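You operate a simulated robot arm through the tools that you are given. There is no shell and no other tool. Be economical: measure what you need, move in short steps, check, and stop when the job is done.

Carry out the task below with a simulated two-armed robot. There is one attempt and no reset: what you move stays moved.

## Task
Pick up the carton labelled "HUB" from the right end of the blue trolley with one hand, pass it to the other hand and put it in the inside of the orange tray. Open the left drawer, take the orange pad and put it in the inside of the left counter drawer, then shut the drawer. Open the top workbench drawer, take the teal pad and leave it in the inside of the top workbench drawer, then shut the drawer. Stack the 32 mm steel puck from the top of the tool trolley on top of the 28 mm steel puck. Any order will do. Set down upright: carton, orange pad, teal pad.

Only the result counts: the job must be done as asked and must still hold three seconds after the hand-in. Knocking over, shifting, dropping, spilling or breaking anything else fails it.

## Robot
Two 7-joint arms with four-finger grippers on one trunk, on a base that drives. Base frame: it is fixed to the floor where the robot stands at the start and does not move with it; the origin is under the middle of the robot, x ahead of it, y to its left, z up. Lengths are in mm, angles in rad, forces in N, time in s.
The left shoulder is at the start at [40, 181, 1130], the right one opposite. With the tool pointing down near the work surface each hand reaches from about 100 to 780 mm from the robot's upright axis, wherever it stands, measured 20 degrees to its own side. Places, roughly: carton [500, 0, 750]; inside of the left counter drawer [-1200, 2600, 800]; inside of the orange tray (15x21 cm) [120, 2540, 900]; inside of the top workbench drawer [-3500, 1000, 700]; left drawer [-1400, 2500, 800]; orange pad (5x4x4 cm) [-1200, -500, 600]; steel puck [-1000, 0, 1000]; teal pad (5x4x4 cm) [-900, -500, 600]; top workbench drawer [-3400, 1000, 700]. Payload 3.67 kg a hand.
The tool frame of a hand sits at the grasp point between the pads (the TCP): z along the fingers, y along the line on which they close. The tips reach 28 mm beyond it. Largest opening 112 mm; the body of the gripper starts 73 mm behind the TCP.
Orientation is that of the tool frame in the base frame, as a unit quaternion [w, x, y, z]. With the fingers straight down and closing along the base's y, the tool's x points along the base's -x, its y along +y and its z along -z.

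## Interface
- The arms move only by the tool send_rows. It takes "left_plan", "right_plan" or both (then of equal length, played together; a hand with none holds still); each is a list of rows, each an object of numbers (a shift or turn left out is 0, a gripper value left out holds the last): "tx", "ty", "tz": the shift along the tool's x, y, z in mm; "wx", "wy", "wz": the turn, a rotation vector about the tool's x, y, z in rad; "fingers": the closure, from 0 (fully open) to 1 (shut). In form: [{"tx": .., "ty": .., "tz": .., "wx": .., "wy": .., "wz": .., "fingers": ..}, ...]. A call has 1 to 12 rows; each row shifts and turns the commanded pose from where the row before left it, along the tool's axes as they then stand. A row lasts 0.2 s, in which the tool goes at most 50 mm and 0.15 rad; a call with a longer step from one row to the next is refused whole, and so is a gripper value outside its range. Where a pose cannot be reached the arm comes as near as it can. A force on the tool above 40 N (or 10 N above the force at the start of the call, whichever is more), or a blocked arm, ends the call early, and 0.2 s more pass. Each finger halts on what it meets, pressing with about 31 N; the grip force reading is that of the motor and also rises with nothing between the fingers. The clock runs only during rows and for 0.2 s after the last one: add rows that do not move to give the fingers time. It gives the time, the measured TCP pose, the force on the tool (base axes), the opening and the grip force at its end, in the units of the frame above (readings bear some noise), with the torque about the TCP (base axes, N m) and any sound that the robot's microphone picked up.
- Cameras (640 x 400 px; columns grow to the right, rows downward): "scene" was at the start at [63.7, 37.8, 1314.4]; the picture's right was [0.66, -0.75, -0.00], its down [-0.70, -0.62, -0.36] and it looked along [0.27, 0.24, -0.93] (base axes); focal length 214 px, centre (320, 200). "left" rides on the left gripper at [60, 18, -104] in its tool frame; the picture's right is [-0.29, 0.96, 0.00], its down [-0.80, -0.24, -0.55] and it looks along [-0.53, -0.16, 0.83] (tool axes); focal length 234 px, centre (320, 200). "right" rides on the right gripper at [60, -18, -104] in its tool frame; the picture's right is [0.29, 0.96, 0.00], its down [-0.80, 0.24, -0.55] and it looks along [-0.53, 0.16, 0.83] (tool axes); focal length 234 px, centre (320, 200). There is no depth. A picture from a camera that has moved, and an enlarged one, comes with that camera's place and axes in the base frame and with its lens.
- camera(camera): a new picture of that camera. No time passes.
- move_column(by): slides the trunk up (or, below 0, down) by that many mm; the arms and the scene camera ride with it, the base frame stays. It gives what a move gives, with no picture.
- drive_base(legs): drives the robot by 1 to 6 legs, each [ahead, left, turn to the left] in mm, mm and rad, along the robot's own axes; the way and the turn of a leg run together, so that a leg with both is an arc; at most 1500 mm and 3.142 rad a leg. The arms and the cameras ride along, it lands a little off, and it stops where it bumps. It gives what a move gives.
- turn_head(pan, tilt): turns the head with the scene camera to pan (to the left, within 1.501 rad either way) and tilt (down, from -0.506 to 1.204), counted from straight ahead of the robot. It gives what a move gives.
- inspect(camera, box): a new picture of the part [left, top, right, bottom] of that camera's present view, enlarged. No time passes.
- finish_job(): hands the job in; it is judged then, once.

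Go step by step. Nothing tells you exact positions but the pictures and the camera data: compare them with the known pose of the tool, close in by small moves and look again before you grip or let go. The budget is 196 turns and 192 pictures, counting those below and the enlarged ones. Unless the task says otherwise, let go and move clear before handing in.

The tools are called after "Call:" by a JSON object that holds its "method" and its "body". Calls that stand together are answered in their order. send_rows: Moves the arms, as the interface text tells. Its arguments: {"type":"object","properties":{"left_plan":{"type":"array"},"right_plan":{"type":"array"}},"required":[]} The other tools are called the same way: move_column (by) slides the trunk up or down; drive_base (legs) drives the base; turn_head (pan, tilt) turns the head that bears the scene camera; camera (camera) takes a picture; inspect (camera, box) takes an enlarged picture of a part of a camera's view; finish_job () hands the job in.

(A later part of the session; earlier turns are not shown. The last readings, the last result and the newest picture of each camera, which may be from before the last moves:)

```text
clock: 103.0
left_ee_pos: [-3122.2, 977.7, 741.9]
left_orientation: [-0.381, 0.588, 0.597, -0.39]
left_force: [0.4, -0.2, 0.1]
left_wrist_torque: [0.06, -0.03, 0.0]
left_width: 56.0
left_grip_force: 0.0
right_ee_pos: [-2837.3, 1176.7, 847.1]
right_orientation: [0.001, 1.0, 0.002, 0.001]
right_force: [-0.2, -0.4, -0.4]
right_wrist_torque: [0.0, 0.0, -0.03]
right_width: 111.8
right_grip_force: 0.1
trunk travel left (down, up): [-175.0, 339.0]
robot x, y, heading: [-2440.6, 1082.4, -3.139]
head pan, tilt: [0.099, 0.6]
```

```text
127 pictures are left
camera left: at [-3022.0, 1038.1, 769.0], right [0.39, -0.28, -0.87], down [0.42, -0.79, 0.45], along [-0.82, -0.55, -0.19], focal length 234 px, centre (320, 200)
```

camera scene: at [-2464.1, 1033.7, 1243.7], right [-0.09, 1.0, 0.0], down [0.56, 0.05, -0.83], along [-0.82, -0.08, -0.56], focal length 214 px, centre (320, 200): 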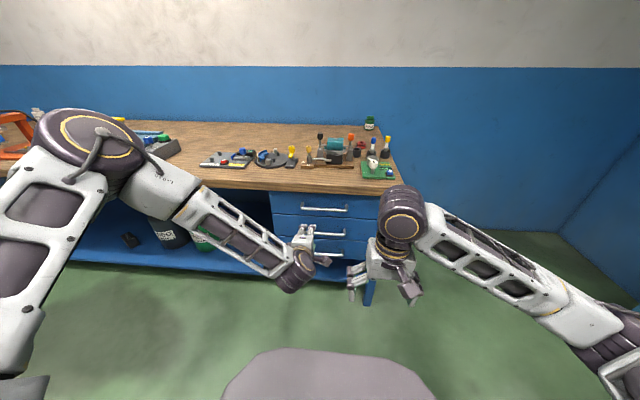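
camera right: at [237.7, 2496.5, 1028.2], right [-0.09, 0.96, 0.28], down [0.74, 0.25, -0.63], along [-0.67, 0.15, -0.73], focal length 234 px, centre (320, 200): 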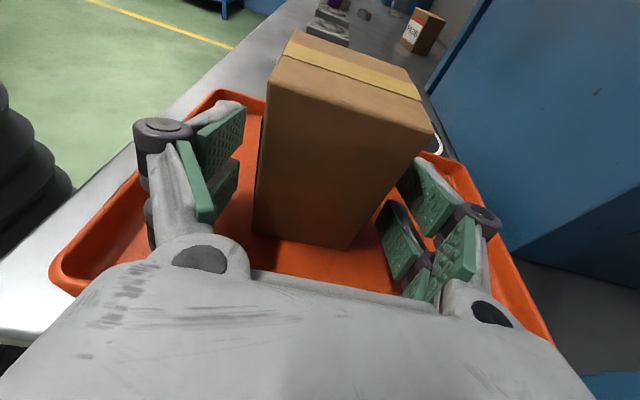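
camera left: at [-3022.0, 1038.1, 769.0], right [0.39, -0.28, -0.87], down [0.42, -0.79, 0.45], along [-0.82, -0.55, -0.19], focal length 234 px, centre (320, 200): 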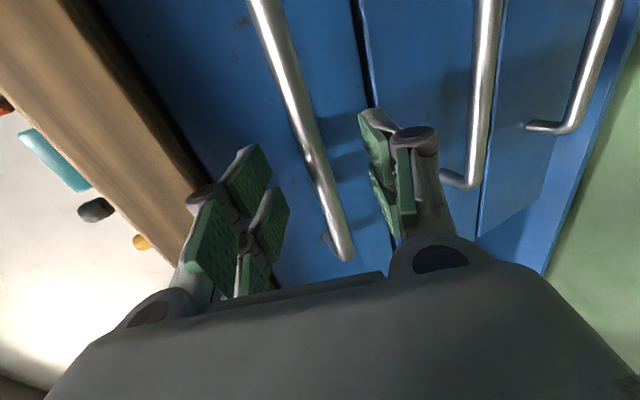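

The bar is centred between the fingers; I go 8 mm deeper, close and pull back a little.

Call:
{"method": "send_rows", "body": {"left_plan": [{"tz": 8}, {}, {"fingers": 0.8}, {"fingers": 1}, {}, {}]}}

Call:
{"method": "drive_base", "body": {"legs": [[-50, 0, 0]]}}

Call:
{"method": "camera", "body": {"camera": "left"}}

```text
clock: 104.4
left_ee_pos: [-3130.1, 976.4, 738.9]
left_orientation: [-0.381, 0.588, 0.597, -0.39]
left_force: [-1.3, 0.7, 1.5]
left_wrist_torque: [-0.22, 0.04, -0.02]
left_width: 13.5
left_grip_force: 44.9
right_ee_pos: [-2837.7, 1175.7, 847.0]
right_orientation: [0.0, 1.0, 0.002, 0.0]
right_force: [-0.2, 0.4, 0.0]
right_wrist_torque: [-0.05, -0.01, 0.01]
right_width: 112.1
right_grip_force: 0.0
trunk travel left (down, up): [-175.0, 339.0]
robot x, y, heading: [-2439.8, 1080.9, -3.141]
head pan, tilt: [0.099, 0.6]
```

```text
clock: 105.3
left_ee_pos: [-3077.7, 976.7, 740.7]
left_orientation: [-0.381, 0.589, 0.597, -0.389]
left_force: [0.6, 0.1, -1.7]
left_wrist_torque: [-0.15, 0.22, 0.04]
left_width: 13.4
left_grip_force: 45.3
right_ee_pos: [-2786.3, 1178.0, 847.0]
right_orientation: [-0.001, 1.0, 0.002, -0.002]
right_force: [0.2, 0.4, -0.5]
right_wrist_torque: [-0.04, 0.01, 0.01]
right_width: 111.9
right_grip_force: 0.0
trunk travel left (down, up): [-175.0, 339.0]
robot x, y, heading: [-2384.8, 1078.5, -3.139]
head pan, tilt: [0.099, 0.6]
```

```text
126 pictures are left
camera left: at [-2977.3, 1038.3, 766.3], right [0.39, -0.28, -0.87], down [0.42, -0.79, 0.45], along [-0.82, -0.55, -0.19], focal length 234 px, centre (320, 200)
```

left: 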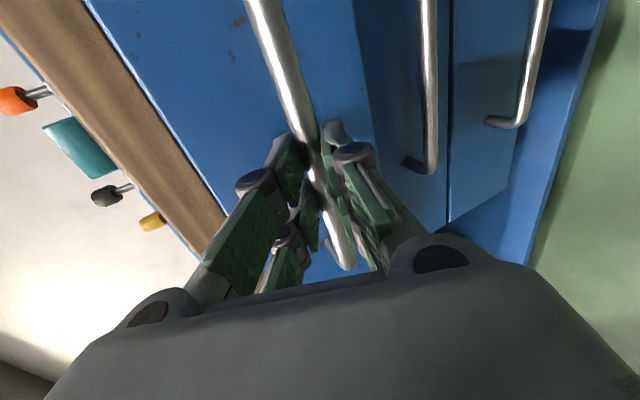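

The top drawer is moving. I pull it out by another 190 mm, let go and back away.

Call:
{"method": "drive_base", "body": {"legs": [[-190, 0, 0]]}}

Call:
{"method": "send_rows", "body": {"left_plan": [{"fingers": 0.5}, {}, {}, {"tz": -30}, {"tz": -40}, {"tz": -40}, {}]}}

Call:
{"method": "camera", "body": {"camera": "scene"}}

```text
clock: 106.9
left_ee_pos: [-2889.3, 975.8, 739.5]
left_orientation: [-0.381, 0.588, 0.598, -0.39]
left_force: [-0.3, 5.7, 5.0]
left_wrist_torque: [0.01, 0.25, -0.72]
left_width: 13.4
left_grip_force: 45.2
right_ee_pos: [-2598.5, 1177.5, 846.5]
right_orientation: [0.0, 1.0, 0.003, 0.0]
right_force: [0.5, -0.5, 0.2]
right_wrist_torque: [0.02, 0.04, -0.01]
right_width: 111.8
right_grip_force: 0.0
trunk travel left (down, up): [-175.0, 339.0]
robot x, y, heading: [-2195.1, 1082.0, -3.138]
head pan, tilt: [0.099, 0.6]
```

```text
clock: 108.5
left_ee_pos: [-2790.3, 978.8, 782.9]
left_orientation: [-0.379, 0.588, 0.599, -0.389]
left_force: [-0.9, 0.3, 0.2]
left_wrist_torque: [-0.02, 0.03, -0.05]
left_width: 56.1
left_grip_force: 0.0
right_ee_pos: [-2598.8, 1177.3, 845.8]
right_orientation: [0.0, 1.0, 0.004, 0.001]
right_force: [0.3, 0.2, 0.0]
right_wrist_torque: [-0.02, -0.03, 0.0]
right_width: 112.1
right_grip_force: 0.1
trunk travel left (down, up): [-175.0, 339.0]
robot x, y, heading: [-2198.9, 1083.3, -3.134]
head pan, tilt: [0.099, 0.6]
```

```text
125 pictures are left
camera scene: at [-2305.8, 1073.8, 1284.1], right [-0.1, 0.99, 0.0], down [0.56, 0.06, -0.82], along [-0.82, -0.09, -0.57], focal length 214 px, centre (320, 200)
```

scene: 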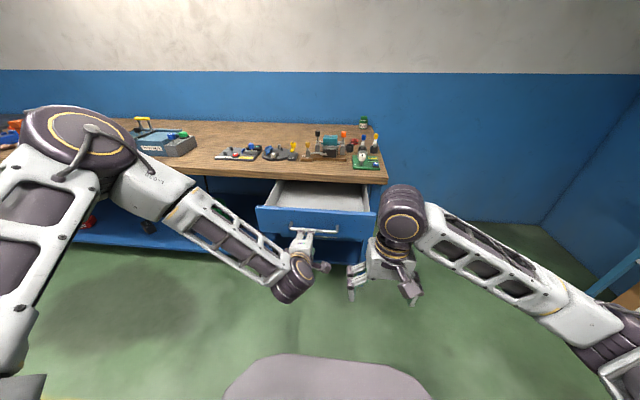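

Both drawers are open and this one is empty. I back off and turn round towards the tool trolley and the pads' table.

Call:
{"method": "drive_base", "body": {"legs": [[-150, 0, 0], [0, 0, 2.3]]}}

Call:
{"method": "move_column", "body": {"by": 75}}

Call:
{"method": "turn_head", "body": {"pan": 0, "tilt": 0.45}}

Call:
{"method": "camera", "body": {"camera": "scene"}}

```text
clock: 115.9
left_ee_pos: [-1581.1, 708.5, 782.6]
left_orientation: [0.198, -0.304, 0.782, -0.507]
left_force: [-0.6, -0.1, -0.1]
left_wrist_torque: [0.0, -0.02, 0.03]
left_width: 56.2
left_grip_force: 0.1
right_ee_pos: [-1856.4, 720.3, 846.4]
right_orientation: [0.001, 0.408, 0.913, -0.001]
right_force: [-0.4, -0.2, -0.1]
right_wrist_torque: [0.02, -0.01, 0.0]
right_width: 112.1
right_grip_force: 0.1
trunk travel left (down, up): [-175.0, 339.0]
robot x, y, heading: [-2051.1, 1080.5, -0.84]
head pan, tilt: [0.099, 0.6]
```

```text
clock: 117.1
left_ee_pos: [-1581.1, 709.1, 857.8]
left_orientation: [0.199, -0.304, 0.782, -0.506]
left_force: [-0.1, -0.6, 0.4]
left_wrist_torque: [0.05, 0.0, -0.03]
left_width: 55.8
left_grip_force: 0.0
right_ee_pos: [-1856.3, 720.2, 921.2]
right_orientation: [0.0, 0.408, 0.913, 0.0]
right_force: [0.2, 0.1, 0.0]
right_wrist_torque: [0.01, -0.01, -0.01]
right_width: 112.0
right_grip_force: 0.0
trunk travel left (down, up): [-250.0, 264.0]
robot x, y, heading: [-2051.3, 1085.4, -0.844]
head pan, tilt: [0.099, 0.6]
```

```text
clock: 117.8
left_ee_pos: [-1581.6, 708.8, 857.6]
left_orientation: [0.198, -0.303, 0.783, -0.506]
left_force: [0.2, -0.1, -0.4]
left_wrist_torque: [-0.01, -0.01, 0.01]
left_width: 55.9
left_grip_force: 0.1
right_ee_pos: [-1856.8, 719.5, 921.9]
right_orientation: [-0.001, 0.408, 0.913, 0.001]
right_force: [-0.5, -0.3, 0.5]
right_wrist_torque: [-0.01, 0.01, 0.0]
right_width: 112.3
right_grip_force: 0.0
trunk travel left (down, up): [-250.0, 264.0]
robot x, y, heading: [-2048.1, 1078.6, -0.837]
head pan, tilt: [0.0, 0.45]
```

```text
124 pictures are left
camera scene: at [-1974.1, 1000.0, 1372.5], right [-0.75, -0.67, 0.0], down [-0.29, 0.33, -0.9], along [0.6, -0.67, -0.44], focal length 214 px, centre (320, 200)
```

scene: 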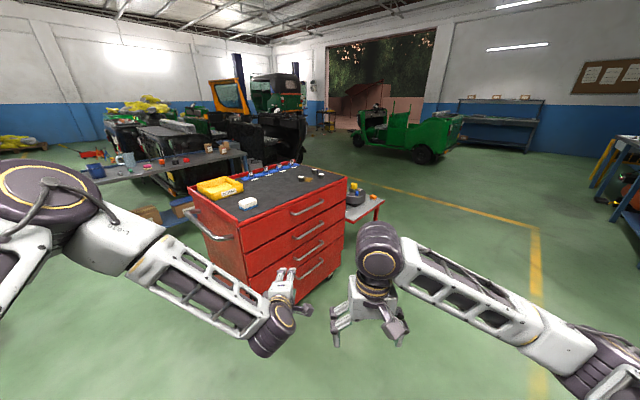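

The tool trolley's drawer front faces this way, with the pads' table just beyond it. I zoom in on both.

Call:
{"method": "inspect", "body": {"camera": "scene", "box": [180, 150, 400, 300]}}

Call:
{"method": "inspect", "body": {"camera": "scene", "box": [290, 150, 400, 230]}}

```text
2.67 times, centred on (290, 225) of scene
camera zoom: at [-1974.1, 1000.0, 1372.5], right [-0.75, -0.67, 0.0], down [-0.29, 0.33, -0.9], along [0.6, -0.67, -0.44], focal length 572 px, centre (400, 133)
```

zoom: 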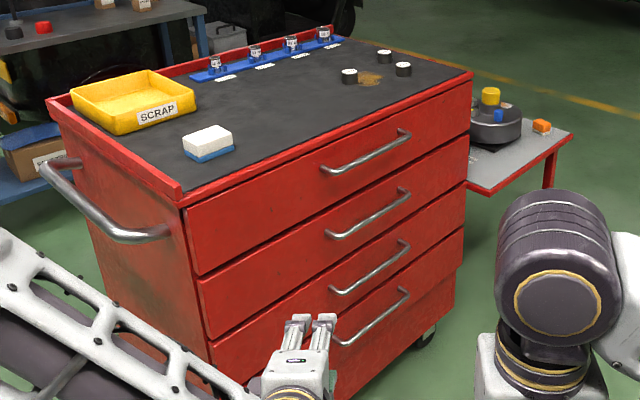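

```text
5.00 times, centred on (345, 190) of scene
camera zoom: at [-1974.1, 1000.0, 1372.5], right [-0.75, -0.67, 0.0], down [-0.29, 0.33, -0.9], along [0.6, -0.67, -0.44], focal length 1072 px, centre (195, 250)
```

zoom: 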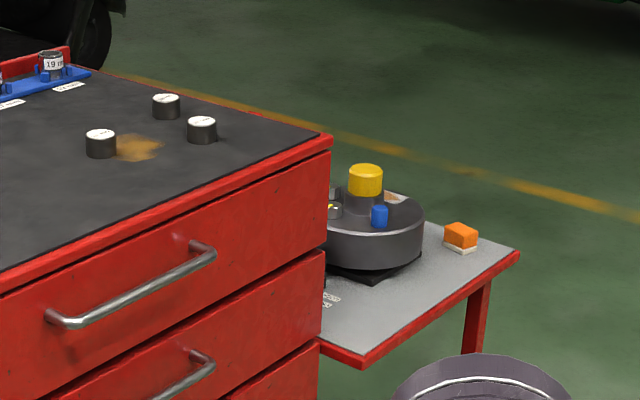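

The trolley front is at x ≈ -1225, top z ≈ 890 with three pucks near [-1120, 60]; the table lies south of it with the orange pad near [-1245, -462]. I bring both hands upright and high, then drive to the trolley.

Call:
{"method": "send_rows", "body": {"left_plan": [{"wx": -0.145}, {"wx": -0.145}, {"wx": -0.145}, {"wx": -0.145}, {"wx": -0.145}, {"wx": -0.145}, {"wx": -0.145}, {"wx": -0.145}, {"tz": -45}, {"tz": -45}, {"tz": -45}, {"tz": -45}], "right_plan": [{}, {}, {}, {}, {}, {}, {}, {}, {"tz": -40}, {"tz": -40}, {"tz": -40}, {}]}}

Call:
{"method": "drive_base", "body": {"legs": [[0, 0, 0.837], [200, -1030, 0]]}}

Call:
{"method": "turn_head", "body": {"pan": 0, "tilt": 0.6}}

Call:
{"method": "camera", "body": {"camera": "scene"}}

```text
clock: 120.4
left_ee_pos: [-1580.2, 705.7, 1039.5]
left_orientation: [0.0, -0.362, 0.932, 0.006]
left_force: [0.0, -0.5, 0.2]
left_wrist_torque: [-0.02, -0.07, 0.01]
left_width: 56.0
left_grip_force: 0.1
right_ee_pos: [-1857.0, 720.8, 1041.8]
right_orientation: [0.0, 0.408, 0.913, 0.0]
right_force: [0.4, 0.0, 0.3]
right_wrist_torque: [0.02, -0.03, -0.01]
right_width: 111.8
right_grip_force: 0.0
trunk travel left (down, up): [-250.0, 264.0]
robot x, y, heading: [-2050.4, 1083.3, -0.841]
head pan, tilt: [0.0, 0.45]
```

```text
clock: 128.2
left_ee_pos: [-1260.0, 160.4, 1040.3]
left_orientation: [0.002, 0.715, -0.699, -0.004]
left_force: [0.2, -0.3, 0.7]
left_wrist_torque: [0.02, -0.01, 0.03]
left_width: 55.8
left_grip_force: 0.2
right_ee_pos: [-1454.9, -37.8, 1042.7]
right_orientation: [0.0, -0.005, 1.0, 0.0]
right_force: [0.1, 0.5, 0.3]
right_wrist_torque: [0.05, -0.01, 0.03]
right_width: 111.8
right_grip_force: 0.1
trunk travel left (down, up): [-250.0, 264.0]
robot x, y, heading: [-1856.1, 56.6, 0.01]
head pan, tilt: [0.0, 0.45]
```

```text
clock: 128.9
left_ee_pos: [-1260.2, 160.8, 1038.2]
left_orientation: [0.003, 0.715, -0.699, -0.005]
left_force: [-0.1, 0.0, -0.7]
left_wrist_torque: [0.01, -0.01, -0.02]
left_width: 56.0
left_grip_force: 0.0
right_ee_pos: [-1455.2, -37.3, 1040.6]
right_orientation: [0.0, -0.004, 1.0, 0.0]
right_force: [0.3, 0.6, 0.4]
right_wrist_torque: [0.01, 0.01, -0.03]
right_width: 111.9
right_grip_force: 0.0
trunk travel left (down, up): [-250.0, 264.0]
robot x, y, heading: [-1851.1, 59.0, 0.003]
head pan, tilt: [0.0, 0.6]
```

```text
121 pictures are left
camera scene: at [-1744.3, 57.9, 1359.0], right [0.01, -1.0, 0.0], down [-0.56, 0.0, -0.83], along [0.83, 0.01, -0.56], focal length 214 px, centre (320, 200)
```

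scene: 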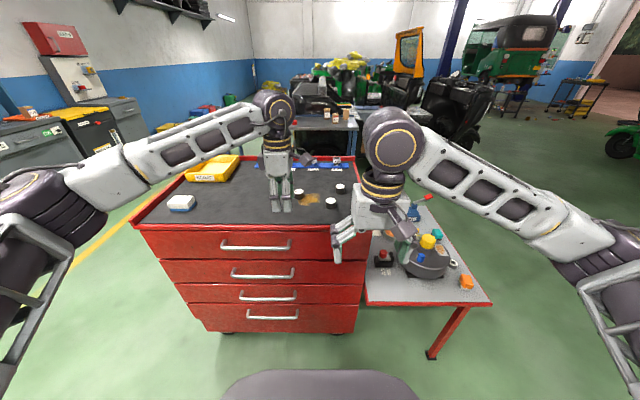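

I enlarge the pucks to read them.

Call:
{"method": "inspect", "body": {"camera": "scene", "box": [285, 170, 365, 220]}}

Call:
{"method": "camera", "body": {"camera": "left"}}

Call:
{"method": "camera", "body": {"camera": "right"}}

```text
8.00 times, centred on (325, 195) of scene
camera zoom: at [-1744.3, 57.9, 1359.0], right [0.01, -1.0, 0.0], down [-0.56, 0.0, -0.83], along [0.83, 0.01, -0.56], focal length 1716 px, centre (280, 240)
```

zoom: 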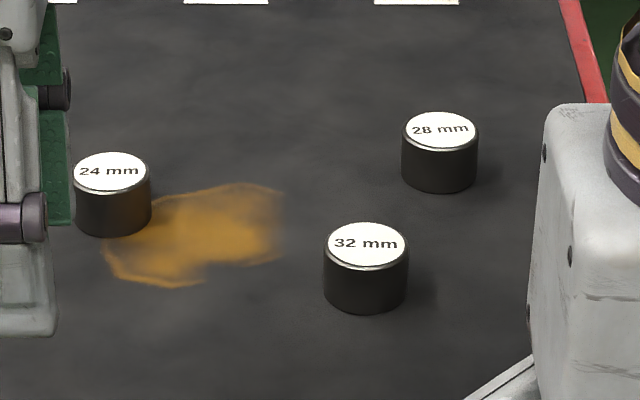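

```text
119 pictures are left
camera left: at [-1276.7, 99.6, 1143.5], right [-0.96, 0.27, 0.01], down [0.23, 0.8, 0.55], along [0.14, 0.54, -0.83], focal length 234 px, centre (320, 200)
```

left: 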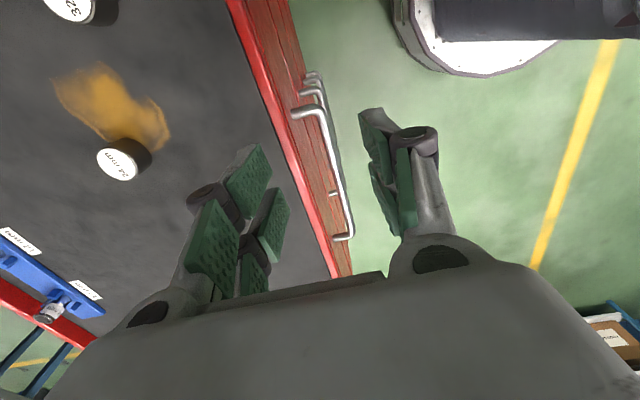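

```text
118 pictures are left
camera right: at [-1513.1, -55.7, 1144.8], right [-0.3, 0.95, 0.0], down [0.8, 0.25, 0.55], along [0.53, 0.16, -0.83], focal length 234 px, centre (320, 200)
```

right: 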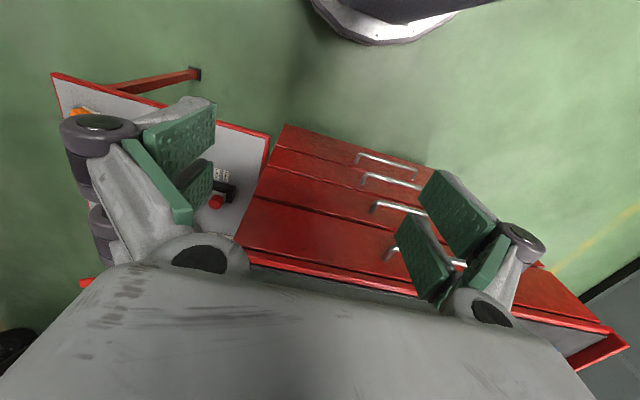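

The 32 mm puck is at about [-1085, 32] and the 28 mm one at about [-973, -17]. I tuck the left hand aside and drive nearer, to place the right hand over the 32 mm puck.

Call:
{"method": "send_rows", "body": {"left_plan": [{"tx": -40, "ty": 40}, {"tx": -40, "ty": 40}, {"tx": -20, "ty": 40}, {"ty": 40}, {}]}}

Call:
{"method": "drive_base", "body": {"legs": [[305, 0, 0]]}}

Call:
{"method": "send_rows", "body": {"right_plan": [{"ty": 30, "tx": -15}, {"ty": 30, "tx": -15}, {}]}}

Call:
{"method": "camera", "body": {"camera": "right"}}

Call:
{"method": "camera", "body": {"camera": "scene"}}

```text
refused: row 1 steps farther than a row can; nothing moved
```

```text
clock: 131.0
left_ee_pos: [-956.6, 160.4, 1038.4]
left_orientation: [0.003, 0.713, -0.701, -0.004]
left_force: [0.4, 0.0, -1.2]
left_wrist_torque: [0.01, 0.03, 0.01]
left_width: 56.1
left_grip_force: 0.1
right_ee_pos: [-1153.2, -36.8, 1040.7]
right_orientation: [0.0, -0.002, 1.0, 0.0]
right_force: [0.0, 1.0, 0.0]
right_wrist_torque: [0.01, 0.02, 0.01]
right_width: 111.9
right_grip_force: 0.1
trunk travel left (down, up): [-250.0, 264.0]
robot x, y, heading: [-1549.7, 60.2, 0.002]
head pan, tilt: [0.0, 0.6]
```

```text
clock: 131.8
left_ee_pos: [-957.8, 158.8, 1039.3]
left_orientation: [0.002, 0.714, -0.7, -0.005]
left_force: [-0.9, -0.4, 0.5]
left_wrist_torque: [0.0, -0.01, 0.02]
left_width: 55.8
left_grip_force: 0.1
right_ee_pos: [-1124.7, 23.7, 1043.4]
right_orientation: [0.0, -0.003, 1.0, 0.001]
right_force: [0.2, 0.7, 0.2]
right_wrist_torque: [0.0, 0.0, 0.01]
right_width: 112.1
right_grip_force: 0.0
trunk travel left (down, up): [-250.0, 264.0]
robot x, y, heading: [-1552.8, 56.1, 0.004]
head pan, tilt: [0.0, 0.6]
```

```text
117 pictures are left
camera right: at [-1182.4, 5.2, 1146.3], right [-0.29, 0.96, 0.0], down [0.8, 0.24, 0.55], along [0.53, 0.16, -0.83], focal length 234 px, centre (320, 200)
```

right: 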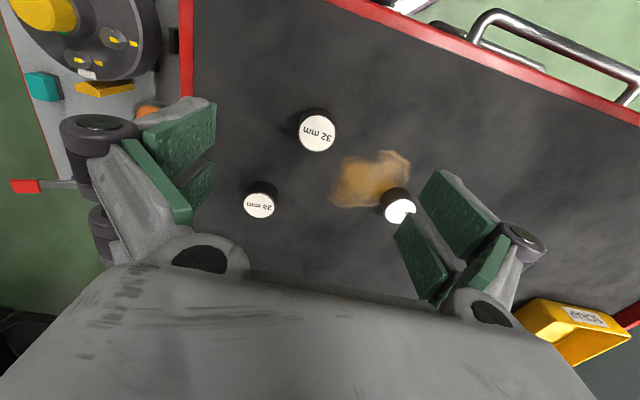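

```text
116 pictures are left
camera scene: at [-1442.5, 58.4, 1359.1], right [0.0, -1.0, 0.0], down [-0.56, 0.0, -0.83], along [0.83, 0.0, -0.56], focal length 214 px, centre (320, 200)
```

scene: 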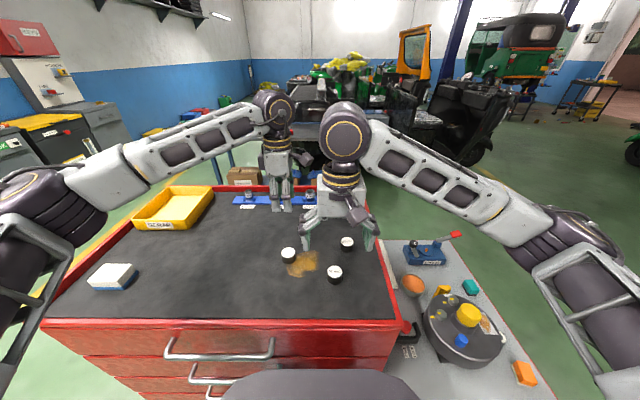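

The 32 mm puck's top centre is at about [-1118, 23, 935]; the 28 mm one is at about [-1020, -16]. I come down over the 32 mm puck with fingers partly open.

Call:
{"method": "send_rows", "body": {"right_plan": [{"tx": -6.5, "ty": -0.7, "fingers": 0.35}, {"tz": 40}, {"tz": 40}, {"tz": 8}, {}]}}

Call:
{"method": "camera", "body": {"camera": "right"}}

Call:
{"method": "inspect", "body": {"camera": "scene", "box": [260, 190, 420, 300]}}

```text
clock: 133.0
left_ee_pos: [-958.3, 159.2, 1038.5]
left_orientation: [0.002, 0.713, -0.701, -0.004]
left_force: [-0.4, -0.3, 1.2]
left_wrist_torque: [-0.01, -0.02, 0.0]
left_width: 56.1
left_grip_force: 0.1
right_ee_pos: [-1118.3, 24.0, 953.6]
right_orientation: [0.0, -0.003, 1.0, 0.0]
right_force: [0.1, 0.1, 0.4]
right_wrist_torque: [-0.02, 0.0, 0.0]
right_width: 73.0
right_grip_force: 0.1
trunk travel left (down, up): [-250.0, 264.0]
robot x, y, heading: [-1550.4, 57.7, -0.002]
head pan, tilt: [0.0, 0.6]
```

```text
115 pictures are left
camera right: at [-1175.9, 4.6, 1057.2], right [-0.29, 0.96, 0.0], down [0.8, 0.24, 0.55], along [0.53, 0.16, -0.83], focal length 234 px, centre (320, 200)
```

right: 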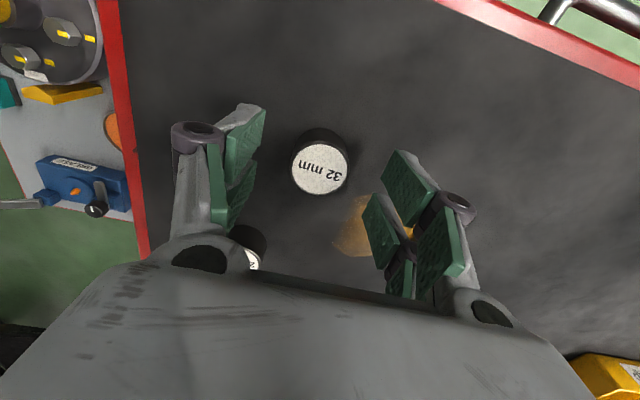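

```text
3.64 times, centred on (340, 245) of scene
camera zoom: at [-1441.6, 59.4, 1359.0], right [0.0, -1.0, 0.0], down [-0.57, 0.0, -0.82], along [0.82, 0.0, -0.57], focal length 780 px, centre (247, 36)
```

zoom: 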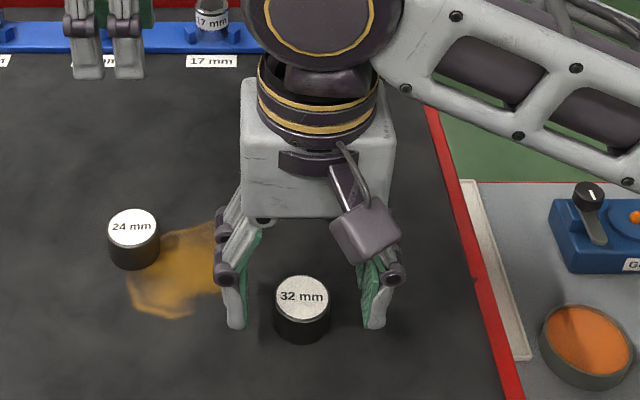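

The puck is centred between the fingers. I go 14 mm lower and close.

Call:
{"method": "send_rows", "body": {"right_plan": [{"tz": 14, "ty": -1.5}, {}, {"fingers": 0.7}, {"fingers": 1}, {}, {}]}}

Call:
{"method": "inspect", "body": {"camera": "scene", "box": [260, 190, 420, 300]}}

```text
clock: 134.4
left_ee_pos: [-957.0, 160.6, 1039.2]
left_orientation: [0.002, 0.713, -0.701, -0.004]
left_force: [-0.1, -0.6, 0.4]
left_wrist_torque: [-0.01, -0.03, 0.04]
left_width: 55.8
left_grip_force: 0.0
right_ee_pos: [-1117.7, 22.2, 939.9]
right_orientation: [0.0, -0.003, 1.0, 0.0]
right_force: [-0.2, 1.5, 0.7]
right_wrist_torque: [-0.02, -0.03, 0.01]
right_width: 36.4
right_grip_force: 31.4
trunk travel left (down, up): [-250.0, 264.0]
robot x, y, heading: [-1550.6, 57.7, 0.002]
head pan, tilt: [0.0, 0.6]
```

```text
3.64 times, centred on (340, 245) of scene
camera zoom: at [-1441.8, 59.4, 1359.0], right [0.0, -1.0, 0.0], down [-0.57, 0.0, -0.82], along [0.82, 0.0, -0.57], focal length 780 px, centre (247, 36)
```

zoom: 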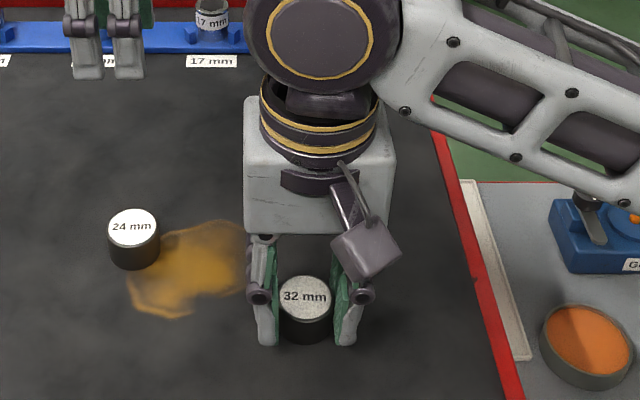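

Gripped at 36 mm. I lift it 65 mm and look for the 28 mm puck.

Call:
{"method": "send_rows", "body": {"right_plan": [{"tz": -30}, {"tz": -35}, {}]}}

Call:
{"method": "camera", "body": {"camera": "right"}}

Call:
{"method": "inspect", "body": {"camera": "scene", "box": [260, 190, 420, 300]}}

```text
clock: 135.2
left_ee_pos: [-957.0, 160.0, 1038.6]
left_orientation: [0.003, 0.713, -0.701, -0.004]
left_force: [0.3, 0.1, -0.4]
left_wrist_torque: [-0.03, 0.01, -0.03]
left_width: 56.0
left_grip_force: 0.0
right_ee_pos: [-1117.4, 22.3, 1004.5]
right_orientation: [-0.001, -0.002, 1.0, 0.0]
right_force: [0.4, 0.9, -1.1]
right_wrist_torque: [-0.02, 0.01, 0.02]
right_width: 36.4
right_grip_force: 31.3
trunk travel left (down, up): [-250.0, 264.0]
robot x, y, heading: [-1553.0, 56.8, -0.003]
head pan, tilt: [0.0, 0.6]
```

```text
112 pictures are left
camera right: at [-1174.5, 3.7, 1107.9], right [-0.29, 0.96, 0.0], down [0.8, 0.24, 0.55], along [0.53, 0.16, -0.83], focal length 234 px, centre (320, 200)
```

right: 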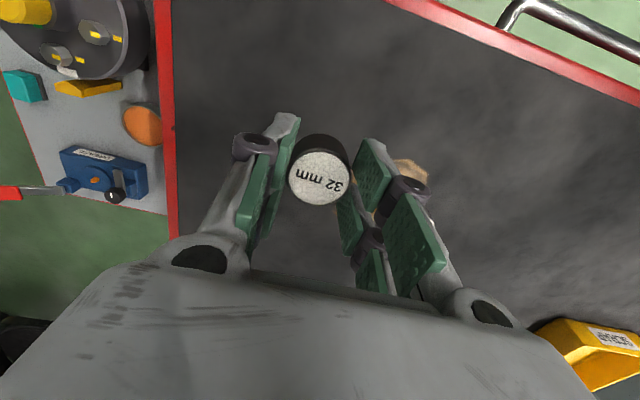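

```text
3.64 times, centred on (340, 245) of scene
camera zoom: at [-1441.3, 59.1, 1358.9], right [0.0, -1.0, 0.0], down [-0.57, 0.0, -0.82], along [0.82, 0.0, -0.57], focal length 780 px, centre (247, 36)
```

zoom: 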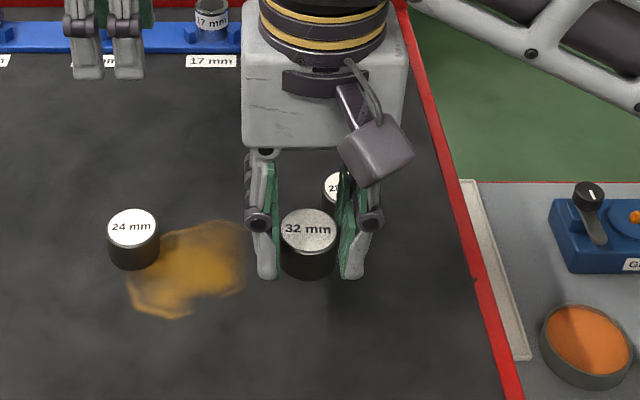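

To see the 28 mm puck, I carry the held puck beyond it (well above) and look back.

Call:
{"method": "send_rows", "body": {"right_plan": [{"ty": -18, "tx": -40}, {"ty": -19, "tx": -40}, {"tx": -40}, {"tx": -40}, {}]}}

Call:
{"method": "camera", "body": {"camera": "right"}}

Call:
{"method": "inspect", "body": {"camera": "scene", "box": [260, 190, 420, 300]}}

```text
clock: 136.4
left_ee_pos: [-957.4, 161.0, 1039.5]
left_orientation: [0.001, 0.713, -0.701, -0.004]
left_force: [-0.4, -0.8, 0.2]
left_wrist_torque: [-0.01, 0.0, 0.0]
left_width: 56.2
left_grip_force: 0.0
right_ee_pos: [-955.1, -13.4, 1001.6]
right_orientation: [0.0, -0.002, 1.0, 0.001]
right_force: [-0.8, 0.4, -1.9]
right_wrist_torque: [-0.02, 0.0, 0.01]
right_width: 36.2
right_grip_force: 31.2
trunk travel left (down, up): [-250.0, 264.0]
robot x, y, heading: [-1551.8, 59.7, 0.004]
head pan, tilt: [0.0, 0.6]
```

```text
110 pictures are left
camera right: at [-1013.9, -32.8, 1105.3], right [-0.29, 0.96, 0.0], down [0.8, 0.24, 0.55], along [0.53, 0.16, -0.83], focal length 234 px, centre (320, 200)
```

right: 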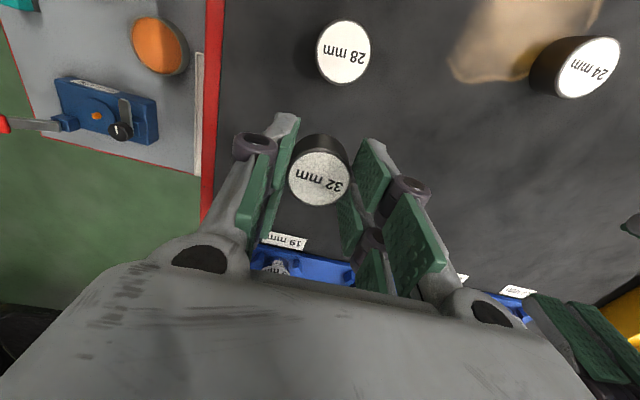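

```text
3.64 times, centred on (340, 245) of scene
camera zoom: at [-1442.4, 59.0, 1359.1], right [0.0, -1.0, 0.0], down [-0.56, 0.0, -0.83], along [0.83, 0.0, -0.56], focal length 780 px, centre (247, 36)
```

zoom: 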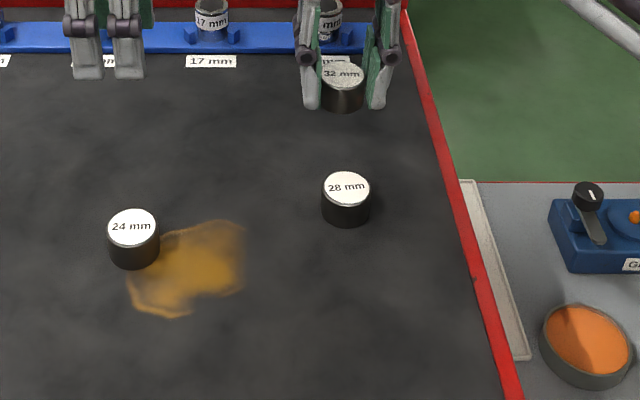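

The 28 mm puck's top centre is at [-1015, -17.5]. I centre the held puck over it and lower to just above.

Call:
{"method": "send_rows", "body": {"right_plan": [{"tx": 30, "ty": -2}, {"tx": 30, "ty": -2}, {"tz": 18}, {}, {}]}}

Call:
{"method": "inspect", "body": {"camera": "scene", "box": [300, 190, 400, 270]}}

Call:
{"method": "camera", "body": {"camera": "right"}}

```text
clock: 137.6
left_ee_pos: [-956.7, 159.6, 1037.5]
left_orientation: [0.002, 0.714, -0.7, -0.005]
left_force: [-0.1, -0.7, -0.8]
left_wrist_torque: [-0.02, -0.03, 0.0]
left_width: 55.9
left_grip_force: 0.1
right_ee_pos: [-1016.7, -19.6, 984.2]
right_orientation: [-0.001, -0.002, 1.0, 0.0]
right_force: [0.7, 0.8, -1.9]
right_wrist_torque: [0.01, -0.01, 0.01]
right_width: 36.4
right_grip_force: 31.2
trunk travel left (down, up): [-250.0, 264.0]
robot x, y, heading: [-1552.4, 62.2, -0.001]
head pan, tilt: [0.0, 0.6]
```

```text
5.00 times, centred on (350, 230) of scene
camera zoom: at [-1441.3, 59.3, 1359.0], right [0.0, -1.0, 0.0], down [-0.57, 0.0, -0.82], along [0.82, 0.0, -0.57], focal length 1072 px, centre (170, 50)
```

zoom: 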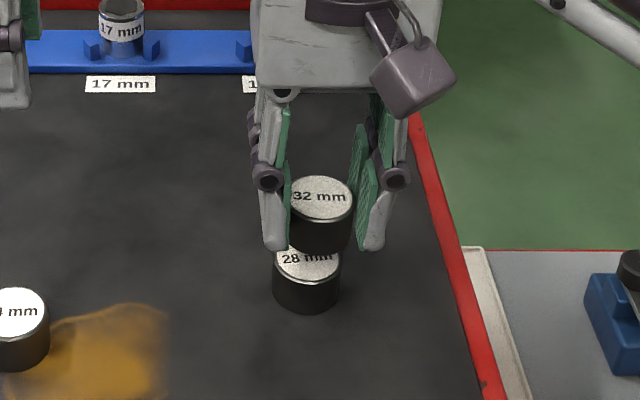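

```text
107 pictures are left
camera right: at [-1074.0, -38.3, 1087.5], right [-0.29, 0.96, 0.0], down [0.8, 0.24, 0.55], along [0.53, 0.16, -0.83], focal length 234 px, centre (320, 200)
```

right: 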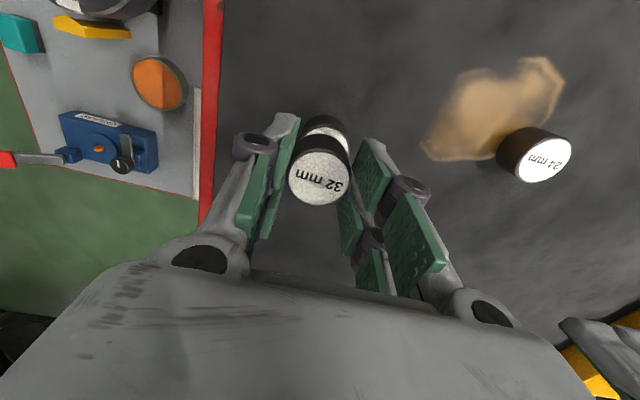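

Nearly aligned; I correct by 2 mm and lower until it touches.

Call:
{"method": "send_rows", "body": {"right_plan": [{"tx": -1, "ty": 2.2}, {"tz": 5}, {}]}}

Call:
{"method": "send_rows", "body": {"right_plan": [{"tz": 4}, {}]}}

Call:
{"method": "send_rows", "body": {"right_plan": [{"tz": 3}, {}]}}

Call:
{"method": "inspect", "body": {"camera": "scene", "box": [300, 190, 400, 270]}}

```text
clock: 138.4
left_ee_pos: [-956.2, 160.9, 1038.5]
left_orientation: [0.002, 0.713, -0.701, -0.005]
left_force: [-1.5, -0.8, 0.7]
left_wrist_torque: [-0.01, -0.02, -0.03]
left_width: 55.8
left_grip_force: 0.1
right_ee_pos: [-1015.5, -16.5, 981.0]
right_orientation: [0.0, -0.003, 1.0, 0.0]
right_force: [-0.7, -0.3, -2.3]
right_wrist_torque: [0.03, 0.01, -0.01]
right_width: 36.3
right_grip_force: 31.0
trunk travel left (down, up): [-250.0, 264.0]
robot x, y, heading: [-1552.9, 55.8, 0.007]
head pan, tilt: [0.0, 0.6]
```

```text
clock: 139.0
left_ee_pos: [-957.4, 159.8, 1038.5]
left_orientation: [0.003, 0.714, -0.7, -0.005]
left_force: [0.1, -0.2, 0.3]
left_wrist_torque: [0.01, -0.02, 0.0]
left_width: 56.1
left_grip_force: 0.0
right_ee_pos: [-1015.4, -18.2, 976.8]
right_orientation: [0.0, -0.002, 1.0, 0.0]
right_force: [0.0, 1.1, -1.6]
right_wrist_torque: [0.0, 0.01, -0.01]
right_width: 36.3
right_grip_force: 30.7
trunk travel left (down, up): [-250.0, 264.0]
robot x, y, heading: [-1551.4, 59.7, 0.003]
head pan, tilt: [0.0, 0.6]
```

```text
clock: 139.6
left_ee_pos: [-955.7, 160.2, 1039.6]
left_orientation: [0.002, 0.713, -0.701, -0.005]
left_force: [-0.2, 0.0, 0.1]
left_wrist_torque: [-0.01, -0.04, -0.01]
left_width: 55.7
left_grip_force: 0.0
right_ee_pos: [-1014.4, -18.4, 974.0]
right_orientation: [0.001, -0.003, 1.0, 0.0]
right_force: [0.7, 0.8, -1.8]
right_wrist_torque: [-0.02, 0.01, -0.03]
right_width: 36.3
right_grip_force: 31.1
trunk travel left (down, up): [-250.0, 264.0]
robot x, y, heading: [-1552.8, 56.3, 0.0]
head pan, tilt: [0.0, 0.6]
```

```text
5.00 times, centred on (350, 230) of scene
camera zoom: at [-1441.6, 59.3, 1359.0], right [0.0, -1.0, 0.0], down [-0.57, 0.0, -0.82], along [0.82, 0.0, -0.57], focal length 1072 px, centre (170, 50)
```

zoom: 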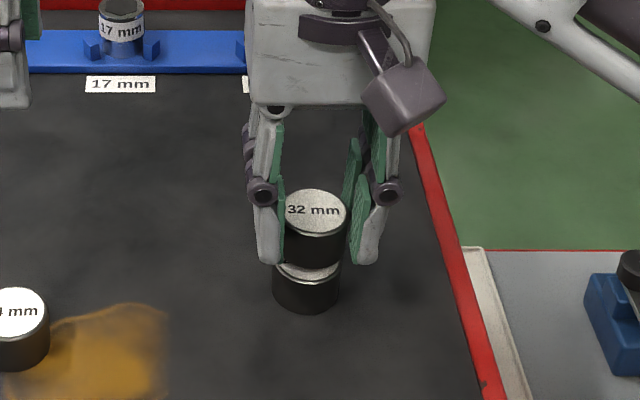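

Alignment is good and there is no contact yet; I go on in small steps.

Call:
{"method": "send_rows", "body": {"right_plan": [{"tz": 3, "ty": 1}, {}]}}

Call:
{"method": "send_rows", "body": {"right_plan": [{"tz": 2}, {}]}}

Call:
{"method": "send_rows", "body": {"right_plan": [{"tz": 2}, {}]}}

```text
clock: 140.2
left_ee_pos: [-958.2, 159.3, 1039.7]
left_orientation: [0.003, 0.713, -0.701, -0.005]
left_force: [0.6, -0.1, 0.8]
left_wrist_torque: [0.01, 0.0, 0.03]
left_width: 56.2
left_grip_force: 0.0
right_ee_pos: [-1015.2, -17.3, 971.2]
right_orientation: [0.0, -0.003, 1.0, 0.0]
right_force: [0.0, -0.1, -2.6]
right_wrist_torque: [-0.02, 0.01, 0.03]
right_width: 36.2
right_grip_force: 30.9
trunk travel left (down, up): [-250.0, 264.0]
robot x, y, heading: [-1552.4, 57.8, 0.007]
head pan, tilt: [0.0, 0.6]
```

```text
clock: 140.8
left_ee_pos: [-958.1, 159.1, 1039.7]
left_orientation: [0.002, 0.713, -0.701, -0.005]
left_force: [-0.9, 0.8, 0.3]
left_wrist_torque: [-0.01, 0.01, 0.01]
left_width: 55.9
left_grip_force: 0.1
right_ee_pos: [-1015.8, -15.7, 969.6]
right_orientation: [0.0, -0.003, 1.0, 0.0]
right_force: [0.0, 0.1, -2.2]
right_wrist_torque: [-0.01, 0.02, -0.01]
right_width: 36.1
right_grip_force: 31.0
trunk travel left (down, up): [-250.0, 264.0]
robot x, y, heading: [-1553.0, 54.1, 0.001]
head pan, tilt: [0.0, 0.6]
```

```text
clock: 141.4
left_ee_pos: [-957.2, 160.4, 1040.2]
left_orientation: [0.003, 0.713, -0.701, -0.004]
left_force: [-0.1, -0.7, -0.7]
left_wrist_torque: [0.0, 0.0, 0.0]
left_width: 56.0
left_grip_force: 0.1
right_ee_pos: [-1015.4, -17.6, 967.0]
right_orientation: [0.0, -0.002, 1.0, 0.001]
right_force: [0.7, 0.1, -2.2]
right_wrist_torque: [-0.03, 0.02, 0.01]
right_width: 36.4
right_grip_force: 30.9
trunk travel left (down, up): [-250.0, 264.0]
robot x, y, heading: [-1553.3, 60.4, 0.002]
head pan, tilt: [0.0, 0.6]
```

Call:
{"method": "send_rows", "body": {"right_plan": [{"tz": 2}, {}]}}

Call:
{"method": "send_rows", "body": {"right_plan": [{"tz": 1.5}, {}]}}

Call:
{"method": "inspect", "body": {"camera": "scene", "box": [300, 190, 400, 270]}}

```text
clock: 142.0
left_ee_pos: [-956.9, 160.7, 1039.0]
left_orientation: [0.003, 0.714, -0.7, -0.005]
left_force: [0.6, 0.0, -0.7]
left_wrist_torque: [0.0, 0.02, 0.0]
left_width: 56.0
left_grip_force: 0.1
right_ee_pos: [-1015.5, -16.5, 965.4]
right_orientation: [0.0, -0.003, 1.0, 0.0]
right_force: [0.6, -0.8, 0.0]
right_wrist_torque: [-0.06, -0.04, -0.02]
right_width: 36.1
right_grip_force: 31.0
trunk travel left (down, up): [-250.0, 264.0]
robot x, y, heading: [-1554.6, 57.8, 0.007]
head pan, tilt: [0.0, 0.6]
```

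```text
clock: 142.6
left_ee_pos: [-957.4, 160.6, 1040.3]
left_orientation: [0.002, 0.713, -0.701, -0.004]
left_force: [-0.3, 0.0, 0.5]
left_wrist_torque: [0.01, 0.02, 0.01]
left_width: 56.1
left_grip_force: 0.1
right_ee_pos: [-1015.7, -16.1, 964.3]
right_orientation: [0.001, -0.003, 1.0, 0.0]
right_force: [3.9, -1.6, 13.8]
right_wrist_torque: [-0.09, -0.1, 0.0]
right_width: 36.3
right_grip_force: 31.5
trunk travel left (down, up): [-250.0, 264.0]
robot x, y, heading: [-1552.0, 59.4, 0.006]
head pan, tilt: [0.0, 0.6]
```

```text
5.00 times, centred on (350, 230) of scene
camera zoom: at [-1442.4, 59.3, 1359.2], right [0.0, -1.0, 0.0], down [-0.56, 0.0, -0.83], along [0.83, 0.0, -0.56], focal length 1072 px, centre (170, 50)
```

zoom: 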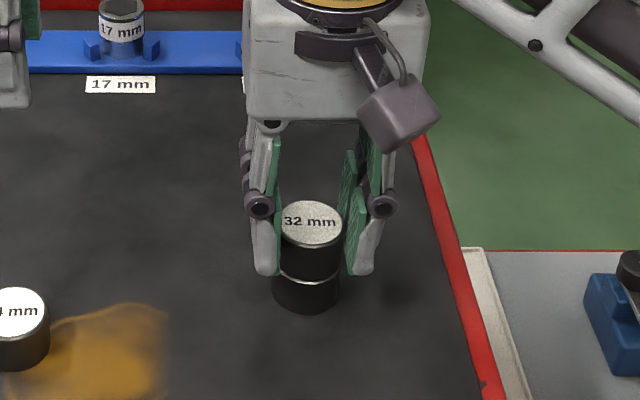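

Contact is made and the pucks line up. I ease the load, open gently and lift away.

Call:
{"method": "send_rows", "body": {"right_plan": [{"tz": -0.8}, {"fingers": 0.6}, {"fingers": 0.4}, {}, {"tz": -20}, {"tz": -40}, {"tz": -40}]}}

Call:
{"method": "inspect", "body": {"camera": "scene", "box": [300, 190, 400, 270]}}

Call:
{"method": "camera", "body": {"camera": "right"}}

```text
clock: 144.2
left_ee_pos: [-957.6, 160.7, 1038.7]
left_orientation: [0.001, 0.713, -0.701, -0.004]
left_force: [-0.5, -0.2, -1.4]
left_wrist_torque: [0.0, -0.02, -0.02]
left_width: 55.9
left_grip_force: 0.1
right_ee_pos: [-1015.6, -15.3, 1065.0]
right_orientation: [0.0, -0.003, 1.0, 0.0]
right_force: [0.5, 0.6, 0.2]
right_wrist_torque: [-0.02, -0.01, -0.01]
right_width: 67.2
right_grip_force: 0.0
trunk travel left (down, up): [-250.0, 264.0]
robot x, y, heading: [-1552.8, 58.0, 0.006]
head pan, tilt: [0.0, 0.6]
```

```text
5.00 times, centred on (350, 230) of scene
camera zoom: at [-1442.5, 59.6, 1359.1], right [0.0, -1.0, 0.0], down [-0.56, 0.0, -0.83], along [0.83, 0.0, -0.56], focal length 1072 px, centre (170, 50)
```

zoom: 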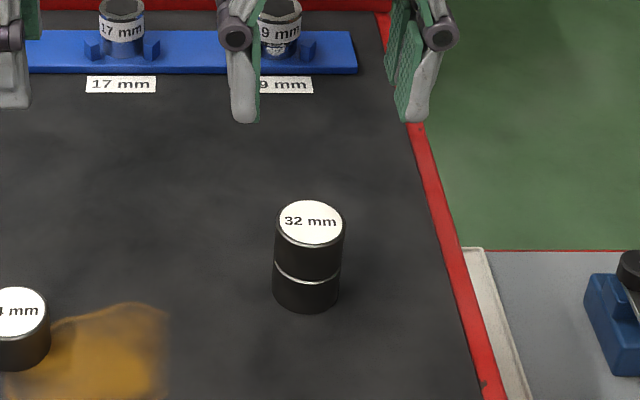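

```text
103 pictures are left
camera right: at [-1072.7, -34.2, 1168.3], right [-0.29, 0.96, 0.0], down [0.8, 0.24, 0.55], along [0.53, 0.16, -0.83], focal length 234 px, centre (320, 200)
```

right: 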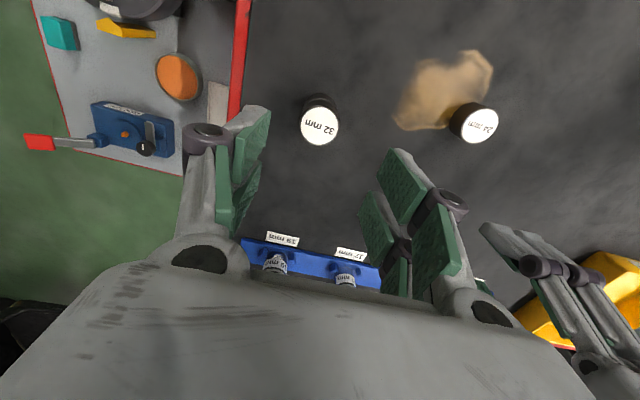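

The stack stands well. Now the pads: I back off, go round to the south side of the table and turn to face it.

Call:
{"method": "drive_base", "body": {"legs": [[-250, 0, 0], [0, -1000, -0.006], [715, 0, 0], [0, 0, 1.57]]}}

Call:
{"method": "turn_head", "body": {"pan": 0, "tilt": 0.8}}

Call:
{"method": "camera", "body": {"camera": "scene"}}

```text
clock: 158.8
left_ee_pos: [-1188.4, -331.7, 1039.7]
left_orientation: [0.005, 1.0, 0.015, -0.001]
left_force: [-0.9, 0.6, -0.9]
left_wrist_torque: [-0.03, 0.01, -0.01]
left_width: 56.1
left_grip_force: 0.1
right_ee_pos: [-1009.9, -387.0, 1064.8]
right_orientation: [0.0, 0.712, -0.702, 0.0]
right_force: [0.0, 0.6, 0.5]
right_wrist_torque: [-0.02, -0.01, 0.02]
right_width: 67.2
right_grip_force: 0.0
trunk travel left (down, up): [-250.0, 264.0]
robot x, y, heading: [-1078.4, -924.2, 1.587]
head pan, tilt: [0.0, 0.6]
```

```text
clock: 159.5
left_ee_pos: [-1187.5, -332.9, 1039.5]
left_orientation: [0.005, 1.0, 0.015, -0.002]
left_force: [0.7, 0.4, 1.1]
left_wrist_torque: [0.0, -0.01, 0.0]
left_width: 56.0
left_grip_force: 0.0
right_ee_pos: [-1010.3, -387.7, 1063.5]
right_orientation: [0.0, 0.713, -0.701, 0.0]
right_force: [-0.5, 1.0, -0.1]
right_wrist_torque: [-0.01, 0.0, 0.03]
right_width: 67.2
right_grip_force: 0.0
trunk travel left (down, up): [-250.0, 264.0]
robot x, y, heading: [-1075.2, -925.8, 1.589]
head pan, tilt: [0.0, 0.799]
```

```text
102 pictures are left
camera scene: at [-1078.4, -824.2, 1342.2], right [1.0, 0.02, 0.0], down [0.01, -0.72, -0.7], along [-0.01, 0.7, -0.72], focal length 214 px, centre (320, 200)
```

scene: 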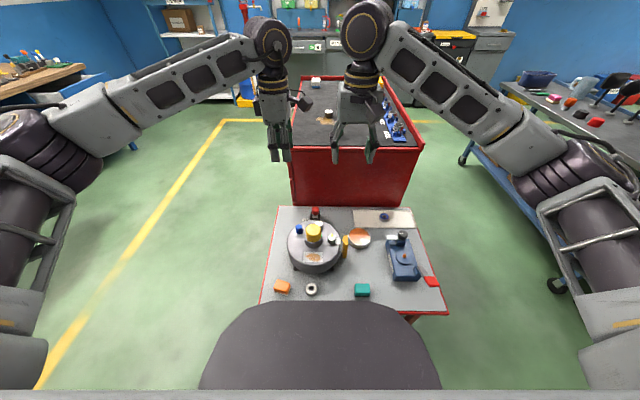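

Both pads lie on the near edge of the table: orange on the left, teal on the right. I lower the trunk and set the hands roughly above them.

Call:
{"method": "inspect", "body": {"camera": "scene", "box": [255, 200, 455, 320]}}

Call:
{"method": "move_column", "body": {"by": -200}}

Call:
{"method": "camera", "body": {"camera": "right"}}

Call:
{"method": "camera", "body": {"camera": "left"}}

```text
3.20 times, centred on (355, 260) of scene
camera zoom: at [-1078.4, -824.2, 1342.2], right [1.0, 0.02, 0.0], down [0.01, -0.72, -0.7], along [-0.01, 0.7, -0.72], focal length 686 px, centre (208, 8)
```

zoom: 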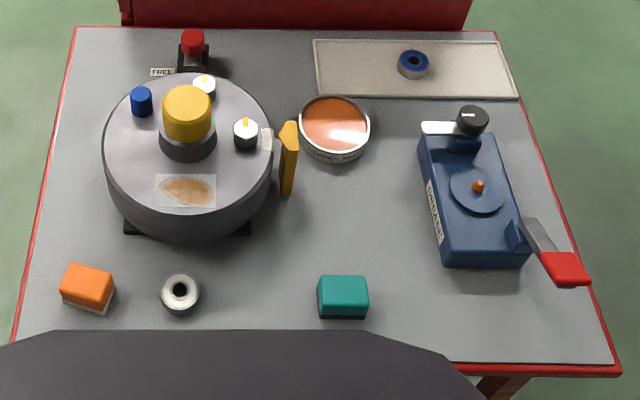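

```text
clock: 161.7
left_ee_pos: [-1187.0, -332.5, 838.2]
left_orientation: [0.004, 1.0, 0.015, -0.001]
left_force: [0.5, -0.8, 0.5]
left_wrist_torque: [0.02, 0.01, 0.02]
left_width: 56.0
left_grip_force: 0.1
right_ee_pos: [-1010.1, -388.2, 864.0]
right_orientation: [0.0, 0.712, -0.702, 0.0]
right_force: [-0.3, -0.9, 0.3]
right_wrist_torque: [0.01, 0.0, 0.0]
right_width: 67.1
right_grip_force: 0.0
trunk travel left (down, up): [-50.0, 464.0]
robot x, y, heading: [-1077.8, -924.1, 1.584]
head pan, tilt: [0.0, 0.799]
```

```text
100 pictures are left
camera right: at [-989.6, -447.2, 966.9], right [-0.95, -0.3, 0.0], down [-0.25, 0.79, 0.55], along [-0.17, 0.53, -0.83], focal length 234 px, centre (320, 200)
```

right: 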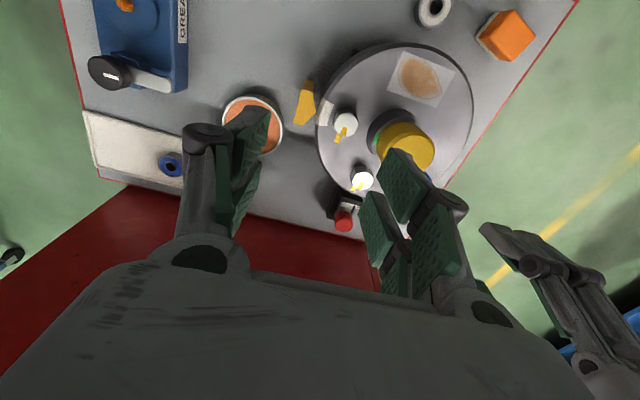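

```text
99 pictures are left
camera left: at [-1127.6, -348.7, 942.7], right [-0.26, -0.97, 0.01], down [-0.8, 0.22, 0.55], along [-0.54, 0.14, -0.83], focal length 234 px, centre (320, 200)
```

left: 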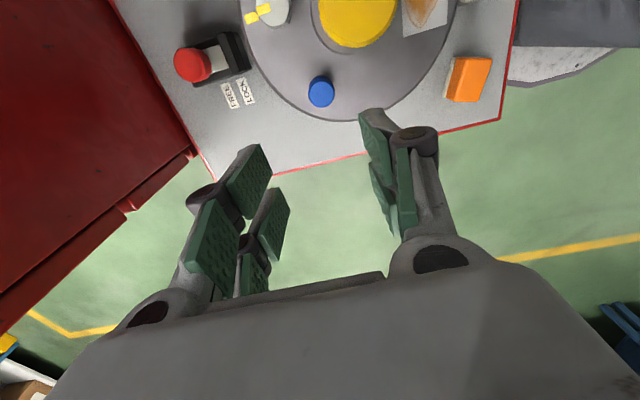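

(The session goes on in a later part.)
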